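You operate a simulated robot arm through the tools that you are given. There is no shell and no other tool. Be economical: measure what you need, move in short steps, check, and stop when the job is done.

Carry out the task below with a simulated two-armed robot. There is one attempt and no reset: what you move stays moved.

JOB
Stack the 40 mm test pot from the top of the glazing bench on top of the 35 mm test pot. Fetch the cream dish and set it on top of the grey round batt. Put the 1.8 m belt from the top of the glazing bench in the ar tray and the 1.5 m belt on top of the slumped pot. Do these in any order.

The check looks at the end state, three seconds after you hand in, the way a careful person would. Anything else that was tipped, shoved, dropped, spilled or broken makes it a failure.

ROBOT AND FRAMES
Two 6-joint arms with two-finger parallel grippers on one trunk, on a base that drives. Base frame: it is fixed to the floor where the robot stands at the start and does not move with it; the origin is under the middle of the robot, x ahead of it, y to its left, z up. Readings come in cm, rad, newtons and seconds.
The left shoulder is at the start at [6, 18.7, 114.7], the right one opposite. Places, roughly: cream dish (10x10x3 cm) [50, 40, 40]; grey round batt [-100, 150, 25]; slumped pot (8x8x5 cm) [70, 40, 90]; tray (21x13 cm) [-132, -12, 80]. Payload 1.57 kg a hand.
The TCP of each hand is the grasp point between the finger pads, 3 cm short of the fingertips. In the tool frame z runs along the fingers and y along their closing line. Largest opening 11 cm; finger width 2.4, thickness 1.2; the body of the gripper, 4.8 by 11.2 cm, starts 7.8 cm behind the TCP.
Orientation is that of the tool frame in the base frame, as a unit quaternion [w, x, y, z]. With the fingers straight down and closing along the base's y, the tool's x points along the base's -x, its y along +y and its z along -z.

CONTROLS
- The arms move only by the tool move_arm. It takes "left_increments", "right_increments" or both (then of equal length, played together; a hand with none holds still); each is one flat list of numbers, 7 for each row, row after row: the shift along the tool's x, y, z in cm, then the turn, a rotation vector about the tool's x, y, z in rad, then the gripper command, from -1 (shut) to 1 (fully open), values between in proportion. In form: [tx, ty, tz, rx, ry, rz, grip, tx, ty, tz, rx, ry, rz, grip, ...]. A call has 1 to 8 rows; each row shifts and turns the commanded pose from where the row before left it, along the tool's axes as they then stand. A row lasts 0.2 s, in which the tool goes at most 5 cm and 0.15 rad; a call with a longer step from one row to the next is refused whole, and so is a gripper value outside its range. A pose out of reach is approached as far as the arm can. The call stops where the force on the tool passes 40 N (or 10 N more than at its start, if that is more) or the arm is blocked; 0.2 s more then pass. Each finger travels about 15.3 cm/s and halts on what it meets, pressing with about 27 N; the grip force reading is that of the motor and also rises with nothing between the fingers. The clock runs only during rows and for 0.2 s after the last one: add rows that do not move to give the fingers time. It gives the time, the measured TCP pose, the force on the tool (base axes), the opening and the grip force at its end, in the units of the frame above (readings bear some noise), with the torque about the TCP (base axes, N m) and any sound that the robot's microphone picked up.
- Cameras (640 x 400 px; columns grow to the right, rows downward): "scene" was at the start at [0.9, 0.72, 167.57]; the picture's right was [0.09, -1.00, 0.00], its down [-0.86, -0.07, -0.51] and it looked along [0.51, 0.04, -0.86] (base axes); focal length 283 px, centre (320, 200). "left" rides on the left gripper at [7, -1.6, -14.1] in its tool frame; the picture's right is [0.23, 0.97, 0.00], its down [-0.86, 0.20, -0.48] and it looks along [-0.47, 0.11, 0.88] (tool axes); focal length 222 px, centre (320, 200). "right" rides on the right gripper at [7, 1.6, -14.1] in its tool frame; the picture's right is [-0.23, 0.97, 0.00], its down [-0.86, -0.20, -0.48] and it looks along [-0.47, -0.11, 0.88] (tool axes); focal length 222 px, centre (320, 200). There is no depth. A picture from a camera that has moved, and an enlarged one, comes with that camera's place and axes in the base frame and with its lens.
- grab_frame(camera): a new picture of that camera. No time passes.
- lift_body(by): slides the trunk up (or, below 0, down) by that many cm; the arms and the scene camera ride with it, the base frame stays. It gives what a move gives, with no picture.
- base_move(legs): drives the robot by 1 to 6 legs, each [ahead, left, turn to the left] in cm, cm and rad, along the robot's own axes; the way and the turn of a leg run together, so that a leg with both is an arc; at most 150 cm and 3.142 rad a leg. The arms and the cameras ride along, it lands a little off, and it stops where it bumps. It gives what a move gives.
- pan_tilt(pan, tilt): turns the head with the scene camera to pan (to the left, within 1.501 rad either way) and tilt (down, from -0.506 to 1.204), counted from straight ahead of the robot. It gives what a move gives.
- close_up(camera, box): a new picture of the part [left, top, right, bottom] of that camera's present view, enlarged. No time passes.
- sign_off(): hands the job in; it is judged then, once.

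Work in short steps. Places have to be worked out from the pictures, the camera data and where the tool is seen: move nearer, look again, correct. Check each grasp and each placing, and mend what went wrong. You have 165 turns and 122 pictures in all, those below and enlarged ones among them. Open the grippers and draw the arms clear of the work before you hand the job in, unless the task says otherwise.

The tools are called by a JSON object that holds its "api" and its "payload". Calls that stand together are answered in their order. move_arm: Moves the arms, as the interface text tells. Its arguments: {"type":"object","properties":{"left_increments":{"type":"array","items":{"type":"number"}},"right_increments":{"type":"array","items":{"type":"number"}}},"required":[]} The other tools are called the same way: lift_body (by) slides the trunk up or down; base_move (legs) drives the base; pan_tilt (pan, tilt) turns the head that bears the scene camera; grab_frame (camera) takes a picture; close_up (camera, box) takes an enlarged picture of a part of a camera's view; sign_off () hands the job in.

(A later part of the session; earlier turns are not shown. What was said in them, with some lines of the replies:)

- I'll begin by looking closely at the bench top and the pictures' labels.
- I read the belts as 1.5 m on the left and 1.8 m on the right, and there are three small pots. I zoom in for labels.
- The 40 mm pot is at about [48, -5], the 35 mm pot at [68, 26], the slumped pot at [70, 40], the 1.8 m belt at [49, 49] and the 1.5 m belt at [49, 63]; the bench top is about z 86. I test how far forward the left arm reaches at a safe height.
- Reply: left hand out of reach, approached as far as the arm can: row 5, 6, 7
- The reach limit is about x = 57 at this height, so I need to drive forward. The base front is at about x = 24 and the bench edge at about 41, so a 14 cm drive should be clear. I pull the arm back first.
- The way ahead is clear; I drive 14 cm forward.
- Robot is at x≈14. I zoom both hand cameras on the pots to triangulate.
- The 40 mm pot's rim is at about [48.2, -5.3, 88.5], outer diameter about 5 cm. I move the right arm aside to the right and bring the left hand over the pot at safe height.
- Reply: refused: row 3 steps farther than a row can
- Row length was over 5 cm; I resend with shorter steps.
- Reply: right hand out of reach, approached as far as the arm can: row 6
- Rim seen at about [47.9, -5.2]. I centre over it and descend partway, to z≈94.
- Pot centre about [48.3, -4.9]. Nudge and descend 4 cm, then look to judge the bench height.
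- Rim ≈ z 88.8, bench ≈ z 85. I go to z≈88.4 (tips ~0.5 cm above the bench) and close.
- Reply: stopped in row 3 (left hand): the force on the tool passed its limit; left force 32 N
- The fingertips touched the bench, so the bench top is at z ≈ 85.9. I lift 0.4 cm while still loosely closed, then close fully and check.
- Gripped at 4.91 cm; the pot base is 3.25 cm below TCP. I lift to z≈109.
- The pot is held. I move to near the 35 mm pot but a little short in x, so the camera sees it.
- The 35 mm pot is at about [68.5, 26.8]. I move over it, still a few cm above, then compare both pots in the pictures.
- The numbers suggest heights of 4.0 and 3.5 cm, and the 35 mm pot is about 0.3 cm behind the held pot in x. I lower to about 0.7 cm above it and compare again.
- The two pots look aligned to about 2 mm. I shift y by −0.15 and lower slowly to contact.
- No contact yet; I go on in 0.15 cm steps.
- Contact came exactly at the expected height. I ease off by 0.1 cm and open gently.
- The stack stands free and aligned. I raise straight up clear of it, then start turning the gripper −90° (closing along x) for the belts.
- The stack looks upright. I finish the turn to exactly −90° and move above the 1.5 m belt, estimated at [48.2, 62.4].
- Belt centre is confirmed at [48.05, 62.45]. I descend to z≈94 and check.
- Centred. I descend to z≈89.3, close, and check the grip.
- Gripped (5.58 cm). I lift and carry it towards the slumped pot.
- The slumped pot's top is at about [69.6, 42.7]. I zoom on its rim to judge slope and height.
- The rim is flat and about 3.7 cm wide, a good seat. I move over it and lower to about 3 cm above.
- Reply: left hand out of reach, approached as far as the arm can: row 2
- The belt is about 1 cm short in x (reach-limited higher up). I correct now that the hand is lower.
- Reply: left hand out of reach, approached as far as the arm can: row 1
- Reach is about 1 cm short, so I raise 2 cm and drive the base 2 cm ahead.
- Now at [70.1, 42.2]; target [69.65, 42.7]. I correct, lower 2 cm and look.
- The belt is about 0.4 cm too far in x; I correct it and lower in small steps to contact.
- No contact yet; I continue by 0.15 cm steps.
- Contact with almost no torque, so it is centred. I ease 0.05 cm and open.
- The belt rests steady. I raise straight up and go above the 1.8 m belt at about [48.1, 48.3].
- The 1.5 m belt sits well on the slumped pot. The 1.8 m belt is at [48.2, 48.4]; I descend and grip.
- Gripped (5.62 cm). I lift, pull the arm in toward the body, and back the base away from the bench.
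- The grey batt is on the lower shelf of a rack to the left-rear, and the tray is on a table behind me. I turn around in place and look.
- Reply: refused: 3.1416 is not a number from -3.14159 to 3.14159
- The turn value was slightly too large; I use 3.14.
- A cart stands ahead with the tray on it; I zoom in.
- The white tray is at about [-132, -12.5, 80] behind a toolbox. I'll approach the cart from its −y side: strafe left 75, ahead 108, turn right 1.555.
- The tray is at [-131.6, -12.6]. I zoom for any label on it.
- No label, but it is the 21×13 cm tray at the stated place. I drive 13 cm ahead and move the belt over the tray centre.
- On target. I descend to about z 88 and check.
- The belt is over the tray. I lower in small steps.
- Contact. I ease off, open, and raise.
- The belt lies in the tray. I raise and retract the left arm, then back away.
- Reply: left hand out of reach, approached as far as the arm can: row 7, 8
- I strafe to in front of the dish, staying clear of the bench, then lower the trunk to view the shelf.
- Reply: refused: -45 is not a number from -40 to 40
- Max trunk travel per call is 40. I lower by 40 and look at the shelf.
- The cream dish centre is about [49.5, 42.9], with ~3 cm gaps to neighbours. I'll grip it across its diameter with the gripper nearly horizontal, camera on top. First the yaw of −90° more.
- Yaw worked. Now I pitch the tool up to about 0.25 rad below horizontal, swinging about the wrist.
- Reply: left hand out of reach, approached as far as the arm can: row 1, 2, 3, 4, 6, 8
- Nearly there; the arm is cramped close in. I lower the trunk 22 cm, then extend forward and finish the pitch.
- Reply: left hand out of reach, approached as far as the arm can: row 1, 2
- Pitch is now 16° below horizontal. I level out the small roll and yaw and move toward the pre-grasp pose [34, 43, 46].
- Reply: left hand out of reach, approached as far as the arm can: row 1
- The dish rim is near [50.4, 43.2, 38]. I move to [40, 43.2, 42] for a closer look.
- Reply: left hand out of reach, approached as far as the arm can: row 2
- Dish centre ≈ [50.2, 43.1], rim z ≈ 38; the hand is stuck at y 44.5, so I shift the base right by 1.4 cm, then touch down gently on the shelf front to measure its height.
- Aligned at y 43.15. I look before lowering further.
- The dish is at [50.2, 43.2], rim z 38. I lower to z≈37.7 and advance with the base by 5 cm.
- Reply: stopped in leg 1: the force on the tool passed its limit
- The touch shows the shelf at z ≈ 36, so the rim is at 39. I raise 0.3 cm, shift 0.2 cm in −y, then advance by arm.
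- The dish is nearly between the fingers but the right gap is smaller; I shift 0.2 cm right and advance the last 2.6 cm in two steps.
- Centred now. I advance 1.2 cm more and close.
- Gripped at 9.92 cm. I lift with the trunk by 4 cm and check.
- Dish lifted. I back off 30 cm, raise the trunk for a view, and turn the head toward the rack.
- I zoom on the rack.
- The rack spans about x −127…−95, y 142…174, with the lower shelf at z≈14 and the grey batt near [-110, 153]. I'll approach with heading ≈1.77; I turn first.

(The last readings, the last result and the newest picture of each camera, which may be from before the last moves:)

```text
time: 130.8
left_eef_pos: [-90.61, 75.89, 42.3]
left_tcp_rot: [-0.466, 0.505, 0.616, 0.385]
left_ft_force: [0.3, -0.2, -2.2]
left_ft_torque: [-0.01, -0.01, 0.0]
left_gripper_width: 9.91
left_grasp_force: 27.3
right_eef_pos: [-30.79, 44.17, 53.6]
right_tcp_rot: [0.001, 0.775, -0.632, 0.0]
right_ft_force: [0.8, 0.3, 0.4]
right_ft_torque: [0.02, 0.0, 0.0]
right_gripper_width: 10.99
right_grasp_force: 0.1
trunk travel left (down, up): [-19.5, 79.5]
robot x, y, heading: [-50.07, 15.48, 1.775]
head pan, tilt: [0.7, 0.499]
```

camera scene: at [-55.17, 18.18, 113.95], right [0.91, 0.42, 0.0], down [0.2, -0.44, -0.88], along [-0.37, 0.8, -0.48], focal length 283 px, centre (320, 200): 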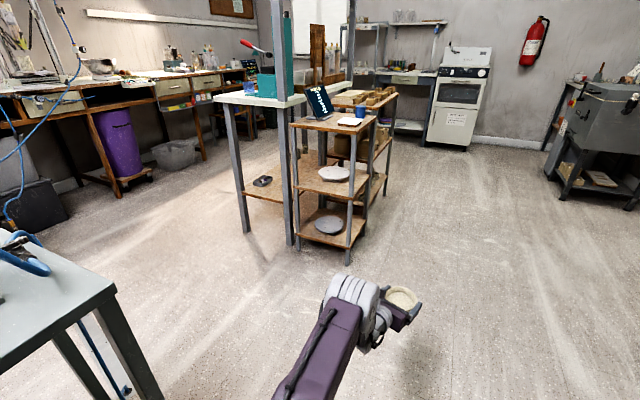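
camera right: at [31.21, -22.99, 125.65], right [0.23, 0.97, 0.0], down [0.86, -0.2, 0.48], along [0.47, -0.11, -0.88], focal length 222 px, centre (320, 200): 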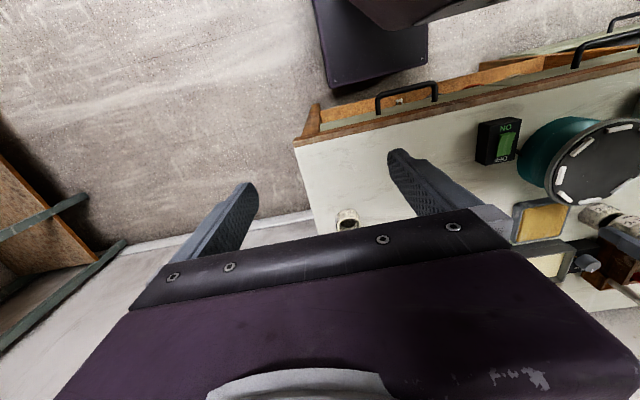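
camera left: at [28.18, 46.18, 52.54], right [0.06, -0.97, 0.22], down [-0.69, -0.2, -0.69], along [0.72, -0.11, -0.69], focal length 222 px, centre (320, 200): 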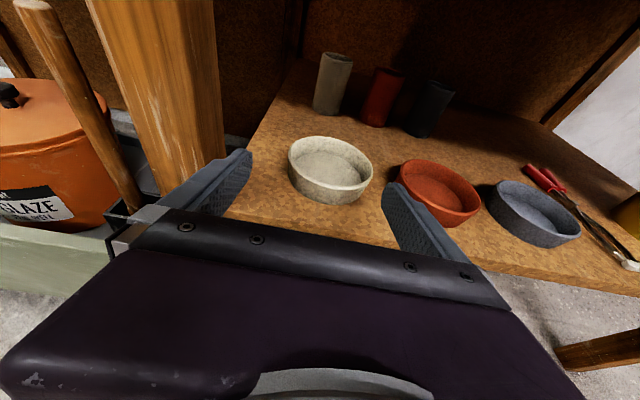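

I drive 50 cm along heading to the pre-position and look at the rack from closer.

{"api": "base_move", "payload": {"legs": [[50, 3.6, 0]]}}

{"api": "pan_tilt", "payload": {"pan": 0.1, "tilt": 0.65}}

{"api": "grab_frame", "payload": {"camera": "scene"}}

{"api": "grab_frame", "payload": {"camera": "left"}}

```text
time: 133.8
left_eef_pos: [-104.37, 123.98, 42.29]
left_tcp_rot: [-0.467, 0.505, 0.615, 0.385]
left_ft_force: [0.4, 0.3, -2.1]
left_ft_torque: [-0.02, -0.02, 0.04]
left_gripper_width: 9.9
left_grasp_force: 27.6
right_eef_pos: [-44.41, 92.33, 53.61]
right_tcp_rot: [0.001, 0.776, -0.63, 0.001]
right_ft_force: [-0.5, -0.7, 0.2]
right_ft_torque: [-0.02, -0.05, -0.03]
right_gripper_width: 11.01
right_grasp_force: 0.2
trunk travel left (down, up): [-19.5, 79.5]
robot x, y, heading: [-63.49, 63.68, 1.775]
head pan, tilt: [0.7, 0.499]
```

```text
time: 134.8
left_eef_pos: [-104.37, 123.8, 42.33]
left_tcp_rot: [-0.468, 0.504, 0.615, 0.385]
left_ft_force: [0.1, 0.7, -2.3]
left_ft_torque: [0.01, 0.02, 0.02]
left_gripper_width: 9.93
left_grasp_force: 26.7
right_eef_pos: [-44.56, 92.34, 53.63]
right_tcp_rot: [0.001, 0.776, -0.63, 0.001]
right_ft_force: [-0.2, 0.5, 0.7]
right_ft_torque: [0.01, -0.01, 0.0]
right_gripper_width: 11.01
right_grasp_force: 0.0
trunk travel left (down, up): [-19.5, 79.5]
robot x, y, heading: [-63.57, 64.07, 1.779]
head pan, tilt: [0.099, 0.649]
```

```text
34 pictures are left
camera scene: at [-64.88, 66.33, 112.62], right [0.95, 0.3, 0.0], down [0.18, -0.58, -0.8], along [-0.24, 0.76, -0.6], focal length 283 px, centre (320, 200)
```

scene: 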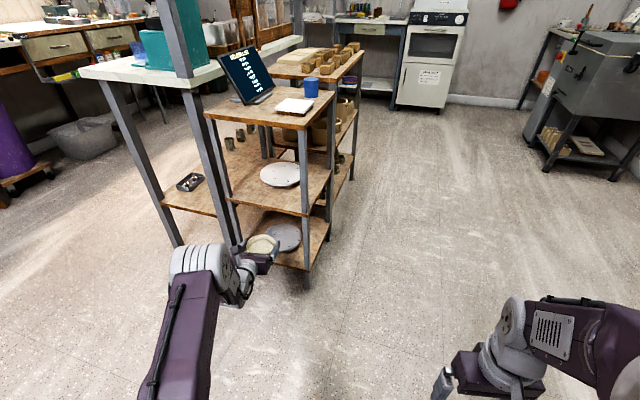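

```text
33 pictures are left
camera left: at [-103.74, 112.11, 52.7], right [0.94, 0.25, 0.22], down [0.33, -0.64, -0.7], along [-0.03, 0.73, -0.68], focal length 222 px, centre (320, 200)
```

left: 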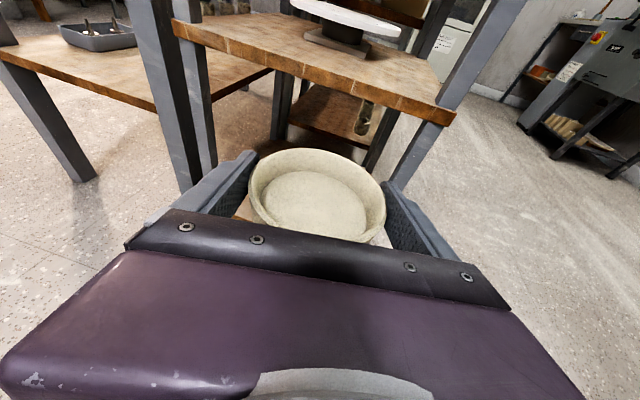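

I zoom in on the shelves for geometry.

{"api": "close_up", "payload": {"camera": "scene", "box": [180, 110, 372, 290]}}

```text
2.22 times, centred on (276, 200) of scene
camera zoom: at [-64.88, 66.33, 112.62], right [0.95, 0.3, 0.0], down [0.18, -0.58, -0.8], along [-0.24, 0.76, -0.6], focal length 629 px, centre (418, 200)
```

zoom: 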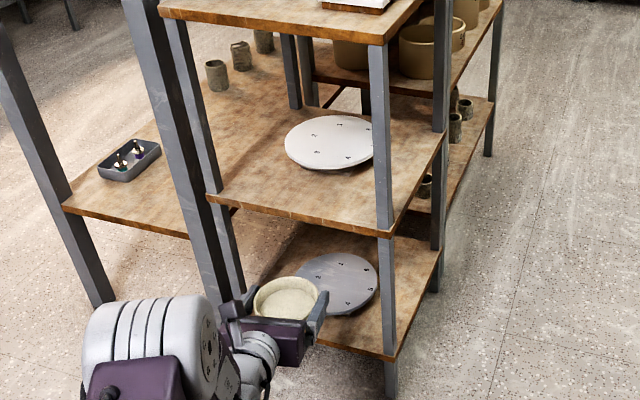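

Triangulation gives the grey batt's top at about [-110.8, 153.9, 17], straight ahead of the hand by 30.7 cm. I lower the trunk 18 cm and drive 20 cm ahead.

{"api": "lift_body", "payload": {"by": -18}}

{"api": "base_move", "payload": {"legs": [[20, 0, 0]]}}

{"api": "grab_frame", "payload": {"camera": "left"}}

{"api": "grab_frame", "payload": {"camera": "scene"}}

```text
time: 136.8
left_eef_pos: [-104.37, 123.97, 24.3]
left_tcp_rot: [-0.468, 0.505, 0.615, 0.386]
left_ft_force: [-0.1, -0.4, -1.6]
left_ft_torque: [-0.01, 0.02, 0.02]
left_gripper_width: 9.89
left_grasp_force: 26.8
right_eef_pos: [-44.38, 92.21, 35.51]
right_tcp_rot: [0.001, 0.776, -0.63, 0.001]
right_ft_force: [0.0, 0.3, 0.2]
right_ft_torque: [-0.04, -0.01, -0.01]
right_gripper_width: 10.99
right_grasp_force: 0.2
trunk travel left (down, up): [-1.5, 97.5]
robot x, y, heading: [-63.84, 63.62, 1.774]
head pan, tilt: [0.099, 0.649]
```

```text
time: 138.3
left_eef_pos: [-108.47, 143.61, 24.38]
left_tcp_rot: [-0.467, 0.505, 0.615, 0.386]
left_ft_force: [0.4, 0.6, -0.7]
left_ft_torque: [-0.04, 0.01, -0.04]
left_gripper_width: 9.92
left_grasp_force: 27.4
right_eef_pos: [-48.6, 111.87, 35.61]
right_tcp_rot: [0.001, 0.775, -0.632, 0.001]
right_ft_force: [-0.4, 0.4, 0.1]
right_ft_torque: [0.0, 0.02, -0.01]
right_gripper_width: 11.0
right_grasp_force: 0.1
trunk travel left (down, up): [-1.5, 97.5]
robot x, y, heading: [-67.75, 83.42, 1.775]
head pan, tilt: [0.099, 0.649]
```

```text
31 pictures are left
camera left: at [-107.8, 131.8, 34.7], right [0.94, 0.25, 0.22], down [0.33, -0.64, -0.7], along [-0.03, 0.73, -0.68], focal length 222 px, centre (320, 200)
```

left: 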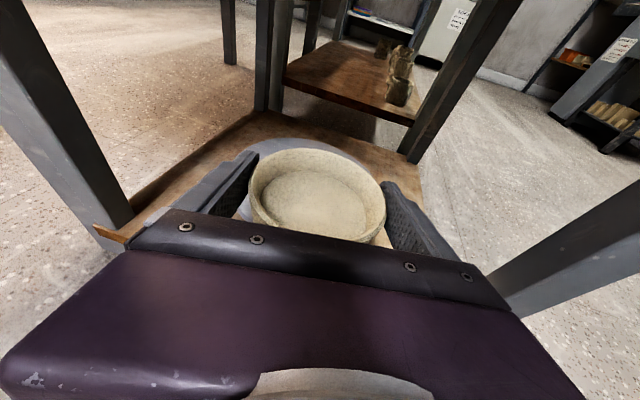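

```text
30 pictures are left
camera scene: at [-68.95, 85.99, 94.61], right [0.95, 0.3, 0.0], down [0.18, -0.58, -0.8], along [-0.24, 0.76, -0.6], focal length 283 px, centre (320, 200)
```

scene: 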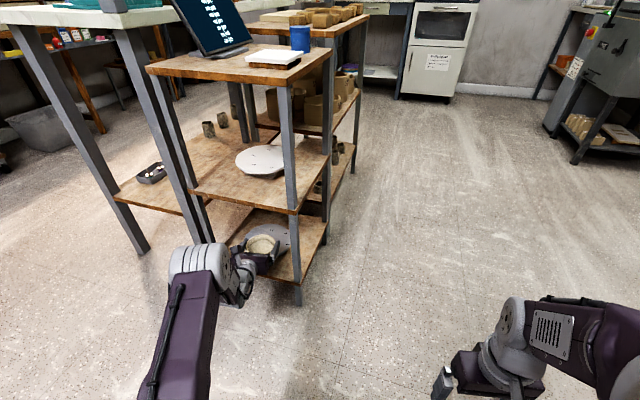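

The dish is entering over the batt. I zoom to measure the remaining offset and height.

{"api": "close_up", "payload": {"camera": "left", "box": [200, 100, 440, 250]}}

{"api": "close_up", "payload": {"camera": "scene", "box": [200, 190, 328, 270]}}

```text
2.67 times, centred on (320, 175) of left
camera zoom: at [-107.8, 131.8, 34.7], right [0.94, 0.25, 0.22], down [0.33, -0.64, -0.7], along [-0.03, 0.73, -0.68], focal length 592 px, centre (320, 267)
```

zoom: 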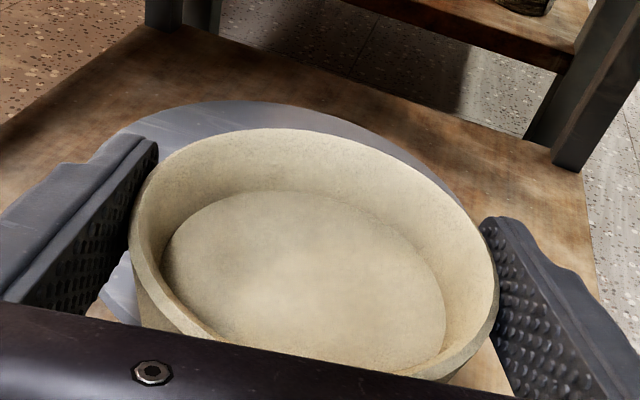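

```text
5.00 times, centred on (264, 230) of scene
camera zoom: at [-68.95, 85.99, 94.61], right [0.95, 0.3, 0.0], down [0.18, -0.58, -0.8], along [-0.24, 0.76, -0.6], focal length 1415 px, centre (600, 50)
```

zoom: 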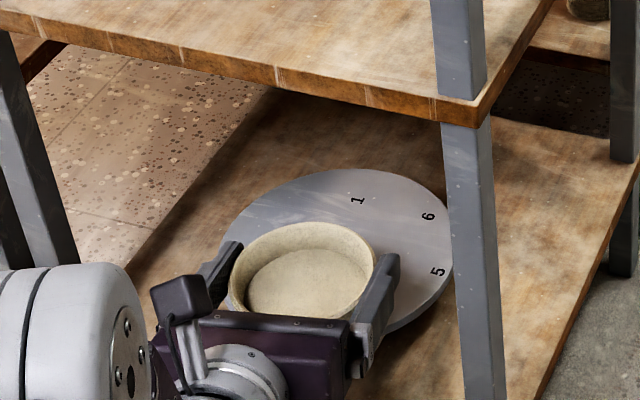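

Batt centre confirmed at about [-111, 153.8]. I drive the remaining 10.4 cm.

{"api": "base_move", "payload": {"legs": [[10.4, 0.4, 0]]}}

{"api": "close_up", "payload": {"camera": "scene", "box": [180, 190, 308, 270]}}

{"api": "close_up", "payload": {"camera": "left", "box": [200, 100, 440, 250]}}

```text
time: 139.5
left_eef_pos: [-110.92, 153.59, 24.31]
left_tcp_rot: [-0.467, 0.505, 0.616, 0.385]
left_ft_force: [0.4, 0.0, -2.3]
left_ft_torque: [-0.01, 0.0, 0.02]
left_gripper_width: 9.89
left_grasp_force: 26.7
right_eef_pos: [-51.15, 121.96, 35.55]
right_tcp_rot: [0.002, 0.775, -0.631, 0.001]
right_ft_force: [0.5, 0.2, -0.3]
right_ft_torque: [0.04, -0.04, -0.01]
right_gripper_width: 10.99
right_grasp_force: 0.1
trunk travel left (down, up): [-1.5, 97.5]
robot x, y, heading: [-70.45, 93.61, 1.779]
head pan, tilt: [0.099, 0.649]
```

```text
5.00 times, centred on (244, 230) of scene
camera zoom: at [-71.45, 96.0, 94.61], right [0.95, 0.3, 0.0], down [0.18, -0.58, -0.8], along [-0.24, 0.76, -0.6], focal length 1415 px, centre (700, 50)
```

zoom: 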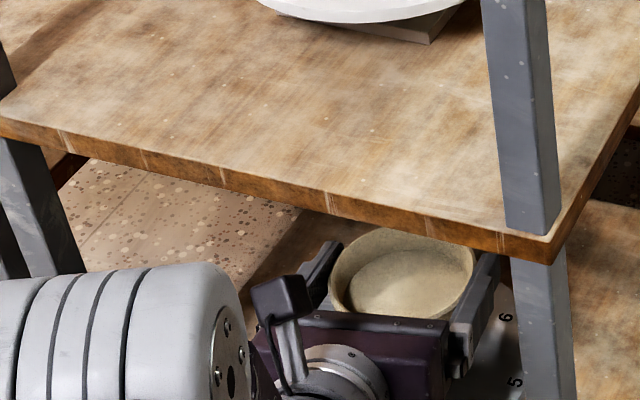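

```text
2.67 times, centred on (320, 175) of left
camera zoom: at [-110.3, 141.81, 34.7], right [0.94, 0.25, 0.22], down [0.33, -0.64, -0.7], along [-0.03, 0.73, -0.68], focal length 592 px, centre (320, 267)
```

zoom: 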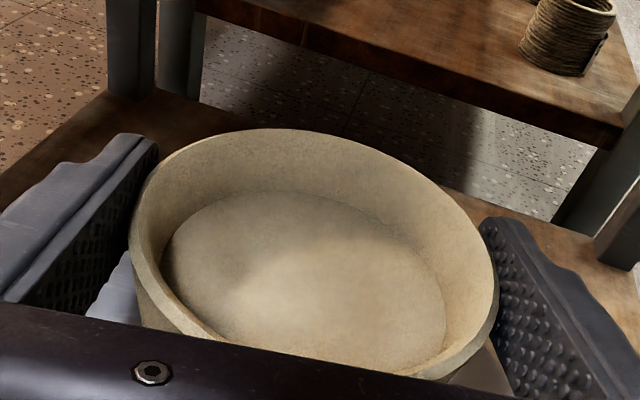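

Over the batt centre. I lower 3 cm with the arm, then in small steps.

{"api": "move_arm", "payload": {"left_increments": [-1.44, 0, 0.4, 0, 0, 0, -1, -1.44, 0, 0.4, 0, 0, 0, -1, -0.48, 0, 0.13, 0, 0, 0, -1, 0, 0, 0, 0, 0, 0, -1]}}

```text
time: 140.5
left_eef_pos: [-110.82, 153.65, 20.83]
left_tcp_rot: [-0.466, 0.506, 0.615, 0.385]
left_ft_force: [0.3, 0.8, -1.4]
left_ft_torque: [0.02, 0.01, 0.02]
left_gripper_width: 9.93
left_grasp_force: 26.3
right_eef_pos: [-51.05, 121.94, 35.73]
right_tcp_rot: [0.001, 0.775, -0.632, 0.002]
right_ft_force: [-0.4, 0.7, 0.6]
right_ft_torque: [0.02, 0.01, 0.0]
right_gripper_width: 10.99
right_grasp_force: 0.1
trunk travel left (down, up): [-1.5, 97.5]
robot x, y, heading: [-70.45, 93.67, 1.774]
head pan, tilt: [0.099, 0.649]
```

{"api": "move_arm", "payload": {"left_increments": [-0.38, 0, 0.11, 0, 0, 0, -1, -0.29, 0, 0.08, 0, 0, 0, -1, -0.29, 0, 0.08, 0, 0, 0, -1, 0, 0, 0, 0, 0, 0, -1]}}

{"api": "close_up", "payload": {"camera": "left", "box": [200, 100, 440, 250]}}

```text
time: 141.5
left_eef_pos: [-110.97, 153.76, 20.68]
left_tcp_rot: [-0.473, 0.503, 0.611, 0.388]
left_ft_force: [-0.1, -1.3, 39.1]
left_ft_torque: [-1.86, -0.43, -0.06]
left_gripper_width: 9.89
left_grasp_force: 27.1
right_eef_pos: [-51.08, 121.8, 35.74]
right_tcp_rot: [-0.001, 0.775, -0.632, -0.001]
right_ft_force: [-0.3, -0.2, 0.4]
right_ft_torque: [0.03, -0.01, -0.01]
right_gripper_width: 10.99
right_grasp_force: 0.0
trunk travel left (down, up): [-1.5, 97.5]
robot x, y, heading: [-70.78, 93.39, 1.773]
head pan, tilt: [0.099, 0.649]
```

```text
2.67 times, centred on (320, 175) of left
camera zoom: at [-110.31, 141.79, 30.88], right [0.94, 0.24, 0.22], down [0.33, -0.63, -0.71], along [-0.03, 0.74, -0.67], focal length 592 px, centre (320, 267)
```

zoom: 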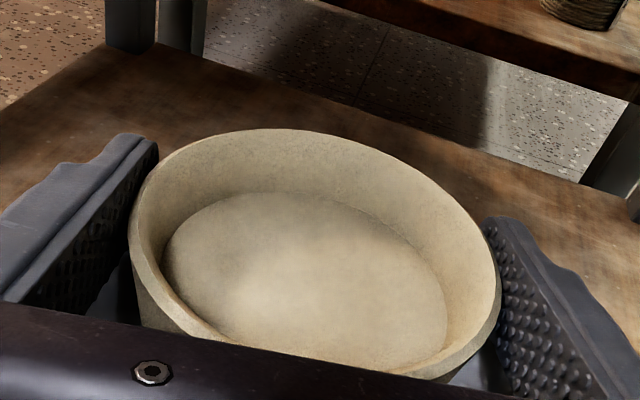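

Contact at z 20.7 (39 N, mostly at the near edge). I ease up 0.6 cm of command to relieve the load and read forces.

{"api": "move_arm", "payload": {"left_increments": [0.29, 0, -0.08, 0, 0, 0, -1, 0.19, 0, -0.05, 0, 0, 0, -1, 0, 0, 0, 0, 0, 0, -1]}}

```text
time: 142.3
left_eef_pos: [-111.0, 153.58, 20.72]
left_tcp_rot: [-0.468, 0.505, 0.614, 0.387]
left_ft_force: [-3.7, 6.2, 17.8]
left_ft_torque: [0.43, 0.16, 0.03]
left_gripper_width: 9.93
left_grasp_force: 26.6
right_eef_pos: [-51.09, 121.86, 35.41]
right_tcp_rot: [0.0, 0.775, -0.632, 0.0]
right_ft_force: [0.0, -0.1, 0.1]
right_ft_torque: [0.0, 0.05, 0.01]
right_gripper_width: 10.99
right_grasp_force: 0.1
trunk travel left (down, up): [-1.5, 97.5]
robot x, y, heading: [-70.05, 93.78, 1.775]
head pan, tilt: [0.099, 0.649]
```

The contact is now spread across the base. I ease another 0.15 cm and open gently.

{"api": "move_arm", "payload": {"left_increments": [0.15, 0, -0.04, 0, 0, 0, -1, 0, 0, 0, 0, 0, 0, 0.85, 0, 0, 0, 0, 0, 0, 0.95, 0, 0, 0, 0, 0, 0, 1, 0, 0, 0, 0, 0, 0, 1]}}

{"api": "close_up", "payload": {"camera": "left", "box": [200, 100, 440, 250]}}

```text
time: 143.5
left_eef_pos: [-110.89, 153.58, 20.55]
left_tcp_rot: [-0.467, 0.505, 0.615, 0.385]
left_ft_force: [3.5, -5.9, 10.8]
left_ft_torque: [-1.12, -0.23, 0.14]
left_gripper_width: 11.0
left_grasp_force: 0.1
right_eef_pos: [-50.95, 121.96, 35.53]
right_tcp_rot: [0.001, 0.775, -0.632, 0.0]
right_ft_force: [1.5, 0.5, 0.8]
right_ft_torque: [-0.01, -0.02, 0.01]
right_gripper_width: 11.01
right_grasp_force: 0.0
trunk travel left (down, up): [-1.5, 97.5]
robot x, y, heading: [-70.16, 93.6, 1.775]
head pan, tilt: [0.099, 0.649]
```

```text
2.67 times, centred on (320, 175) of left
camera zoom: at [-110.29, 141.75, 30.94], right [0.94, 0.25, 0.22], down [0.33, -0.64, -0.7], along [-0.03, 0.73, -0.68], focal length 592 px, centre (320, 267)
```

zoom: 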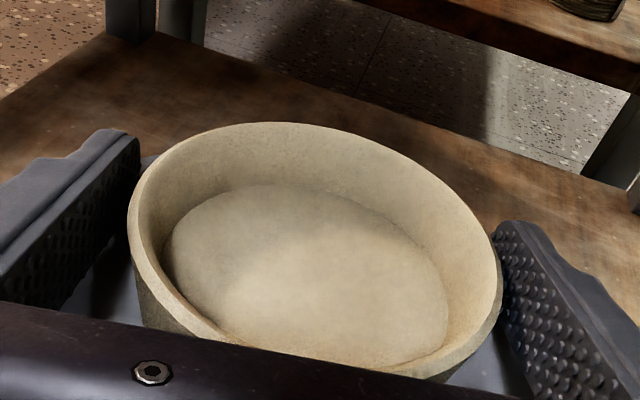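

The dish is released; a small residual force shows the gripper underside resting on the batt's near edge. I raise straight up 4 cm before withdrawing.

{"api": "move_arm", "payload": {"left_increments": [0.48, 0, -0.13, 0, 0, 0, 1, 0.96, 0, -0.27, 0, 0, 0, 1, 1.44, 0, -0.4, 0, 0, 0, 1, 1.44, 0, -0.4, 0, 0, 0, 1, 0, 0, 0, 0, 0, 0, 1]}}

{"api": "close_up", "payload": {"camera": "left", "box": [200, 80, 440, 230]}}

```text
time: 144.7
left_eef_pos: [-111.02, 153.6, 25.03]
left_tcp_rot: [-0.466, 0.505, 0.616, 0.385]
left_ft_force: [-0.2, 0.2, -0.6]
left_ft_torque: [-0.01, 0.02, -0.01]
left_gripper_width: 11.02
left_grasp_force: 0.1
right_eef_pos: [-51.05, 121.91, 35.48]
right_tcp_rot: [0.0, 0.775, -0.632, 0.0]
right_ft_force: [0.6, -0.2, 0.3]
right_ft_torque: [0.0, 0.0, -0.01]
right_gripper_width: 11.01
right_grasp_force: 0.0
trunk travel left (down, up): [-1.5, 97.5]
robot x, y, heading: [-70.2, 93.57, 1.771]
head pan, tilt: [0.099, 0.649]
```

```text
2.67 times, centred on (320, 155) of left
camera zoom: at [-110.38, 141.82, 35.42], right [0.94, 0.25, 0.22], down [0.33, -0.64, -0.7], along [-0.03, 0.73, -0.68], focal length 592 px, centre (320, 320)
```

zoom: 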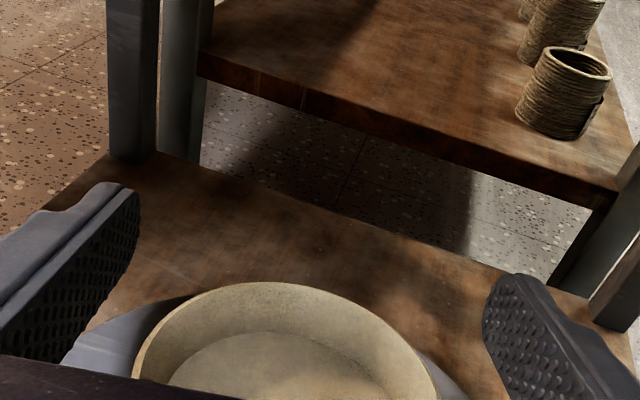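

The dish stands on the batt and the fingers are above its rim. I back the base out 40 cm and look.

{"api": "base_move", "payload": {"legs": [[-40, 0, 0]]}}

{"api": "grab_frame", "payload": {"camera": "scene"}}

{"api": "close_up", "payload": {"camera": "left", "box": [200, 20, 440, 170]}}

```text
time: 147.2
left_eef_pos: [-102.98, 115.26, 24.97]
left_tcp_rot: [-0.468, 0.504, 0.615, 0.385]
left_ft_force: [0.4, 0.7, 0.7]
left_ft_torque: [-0.01, -0.01, -0.01]
left_gripper_width: 11.01
left_grasp_force: 0.2
right_eef_pos: [-43.11, 83.43, 35.62]
right_tcp_rot: [0.001, 0.775, -0.631, 0.001]
right_ft_force: [0.6, 0.8, 0.9]
right_ft_torque: [-0.01, 0.0, 0.0]
right_gripper_width: 10.99
right_grasp_force: 0.0
trunk travel left (down, up): [-1.5, 97.5]
robot x, y, heading: [-62.69, 54.96, 1.774]
head pan, tilt: [0.099, 0.649]
```

```text
22 pictures are left
camera scene: at [-63.47, 57.47, 94.61], right [0.95, 0.3, 0.0], down [0.18, -0.58, -0.8], along [-0.24, 0.76, -0.6], focal length 283 px, centre (320, 200)
```

scene: 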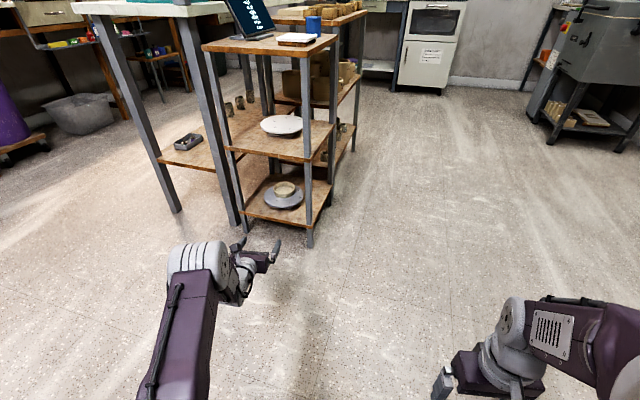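

```text
2.67 times, centred on (320, 95) of left
camera zoom: at [-102.31, 103.38, 35.41], right [0.94, 0.25, 0.22], down [0.33, -0.64, -0.7], along [-0.03, 0.73, -0.68], focal length 592 px, centre (320, 480)
```

zoom: 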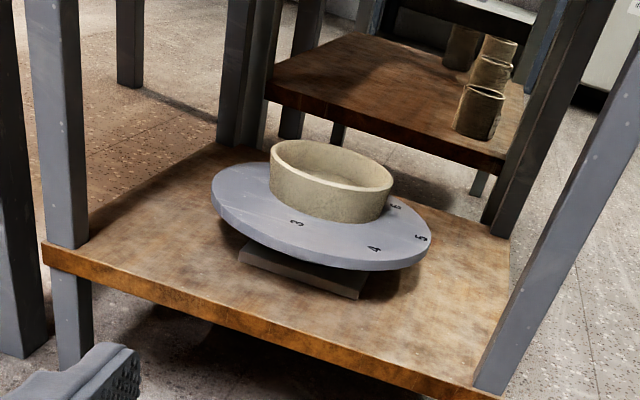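

The dish stands well on the batt. I zoom the scene camera to check the batt is level and look back over the bench.

{"api": "close_up", "payload": {"camera": "scene", "box": [220, 150, 348, 230]}}

{"api": "lift_body", "payload": {"by": 40}}

{"api": "pan_tilt", "payload": {"pan": -1.4, "tilt": 0.45}}

{"api": "grab_frame", "payload": {"camera": "scene"}}

```text
5.00 times, centred on (284, 190) of scene
camera zoom: at [-63.47, 57.47, 94.61], right [0.95, 0.3, 0.0], down [0.18, -0.58, -0.8], along [-0.24, 0.76, -0.6], focal length 1415 px, centre (500, 250)
```

zoom: 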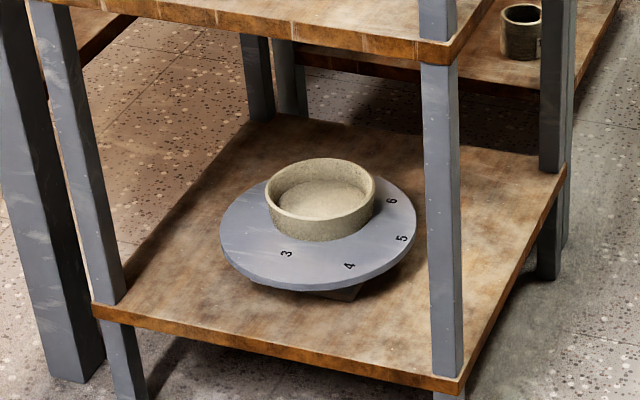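

```text
time: 151.0
left_eef_pos: [-102.84, 115.34, 65.1]
left_tcp_rot: [-0.466, 0.505, 0.616, 0.384]
left_ft_force: [0.3, -0.4, -0.1]
left_ft_torque: [0.01, -0.01, -0.01]
left_gripper_width: 10.99
left_grasp_force: 0.0
right_eef_pos: [-43.19, 83.39, 75.59]
right_tcp_rot: [0.001, 0.775, -0.632, 0.002]
right_ft_force: [0.8, 0.0, -0.3]
right_ft_torque: [-0.03, -0.03, -0.03]
right_gripper_width: 11.0
right_grasp_force: 0.1
trunk travel left (down, up): [-41.5, 57.5]
robot x, y, heading: [-61.86, 54.9, 1.775]
head pan, tilt: [0.099, 0.649]
```

```text
time: 152.6
left_eef_pos: [-102.89, 115.27, 64.98]
left_tcp_rot: [-0.466, 0.506, 0.615, 0.385]
left_ft_force: [0.1, 0.5, -0.1]
left_ft_torque: [0.0, -0.02, 0.0]
left_gripper_width: 11.0
left_grasp_force: 0.0
right_eef_pos: [-43.11, 83.35, 75.54]
right_tcp_rot: [0.001, 0.775, -0.632, 0.001]
right_ft_force: [-0.2, -0.2, -0.9]
right_ft_torque: [0.01, 0.01, -0.02]
right_gripper_width: 10.98
right_grasp_force: 0.0
trunk travel left (down, up): [-41.5, 57.5]
robot x, y, heading: [-62.17, 55.03, 1.771]
head pan, tilt: [-1.4, 0.45]
```

```text
19 pictures are left
camera scene: at [-52.33, 52.55, 136.4], right [0.37, -0.93, 0.0], down [-0.41, -0.16, -0.9], along [0.84, 0.33, -0.44], focal length 283 px, centre (320, 200)
```

scene: 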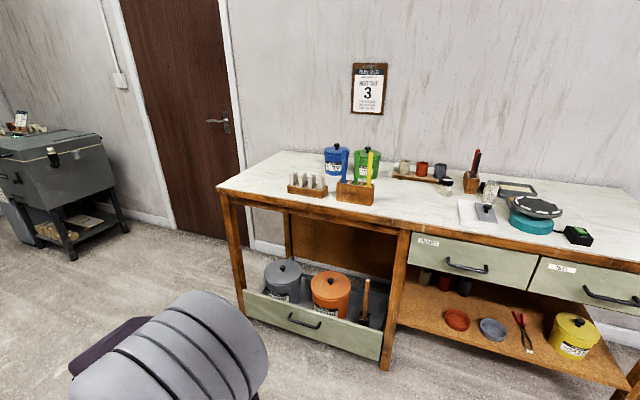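

All fine there. A final zoom on the bench placements.

{"api": "close_up", "payload": {"camera": "scene", "box": [420, 150, 548, 230]}}

```text
5.00 times, centred on (484, 190) of scene
camera zoom: at [-52.33, 52.55, 136.4], right [0.37, -0.93, 0.0], down [-0.41, -0.16, -0.9], along [0.84, 0.33, -0.44], focal length 1415 px, centre (-500, 250)
```

zoom: 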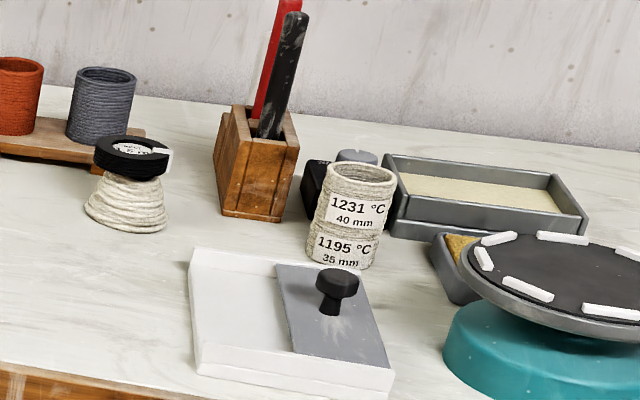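

The 40 mm pot is on the 35 mm pot, the 1.5 m belt is on the slumped pot, the 1.8 m belt is in the tray and the dish is on the grey batt. The grippers are open and the arms are clear, so I hand in.

{"api": "sign_off", "payload": {}}

```text
The job is handed in.
```

I finished all four placements and handed the job in, with both grippers open and the arms clear of the work:

- **Test pots:** the 40 mm pot is stacked on the 35 mm pot.
- **1.5 m belt:** it rests on top of the slumped pot.
- **1.8 m belt:** it lies in the tray. I could see no "ar" label on that tray, so I went by the position and size you gave.
- **Cream dish:** it stands on the grey round batt, about 2.5 cm off centre. The gripper pressed on the batt while setting it down (up to 39 N), but the batt still looked level and in place afterwards.
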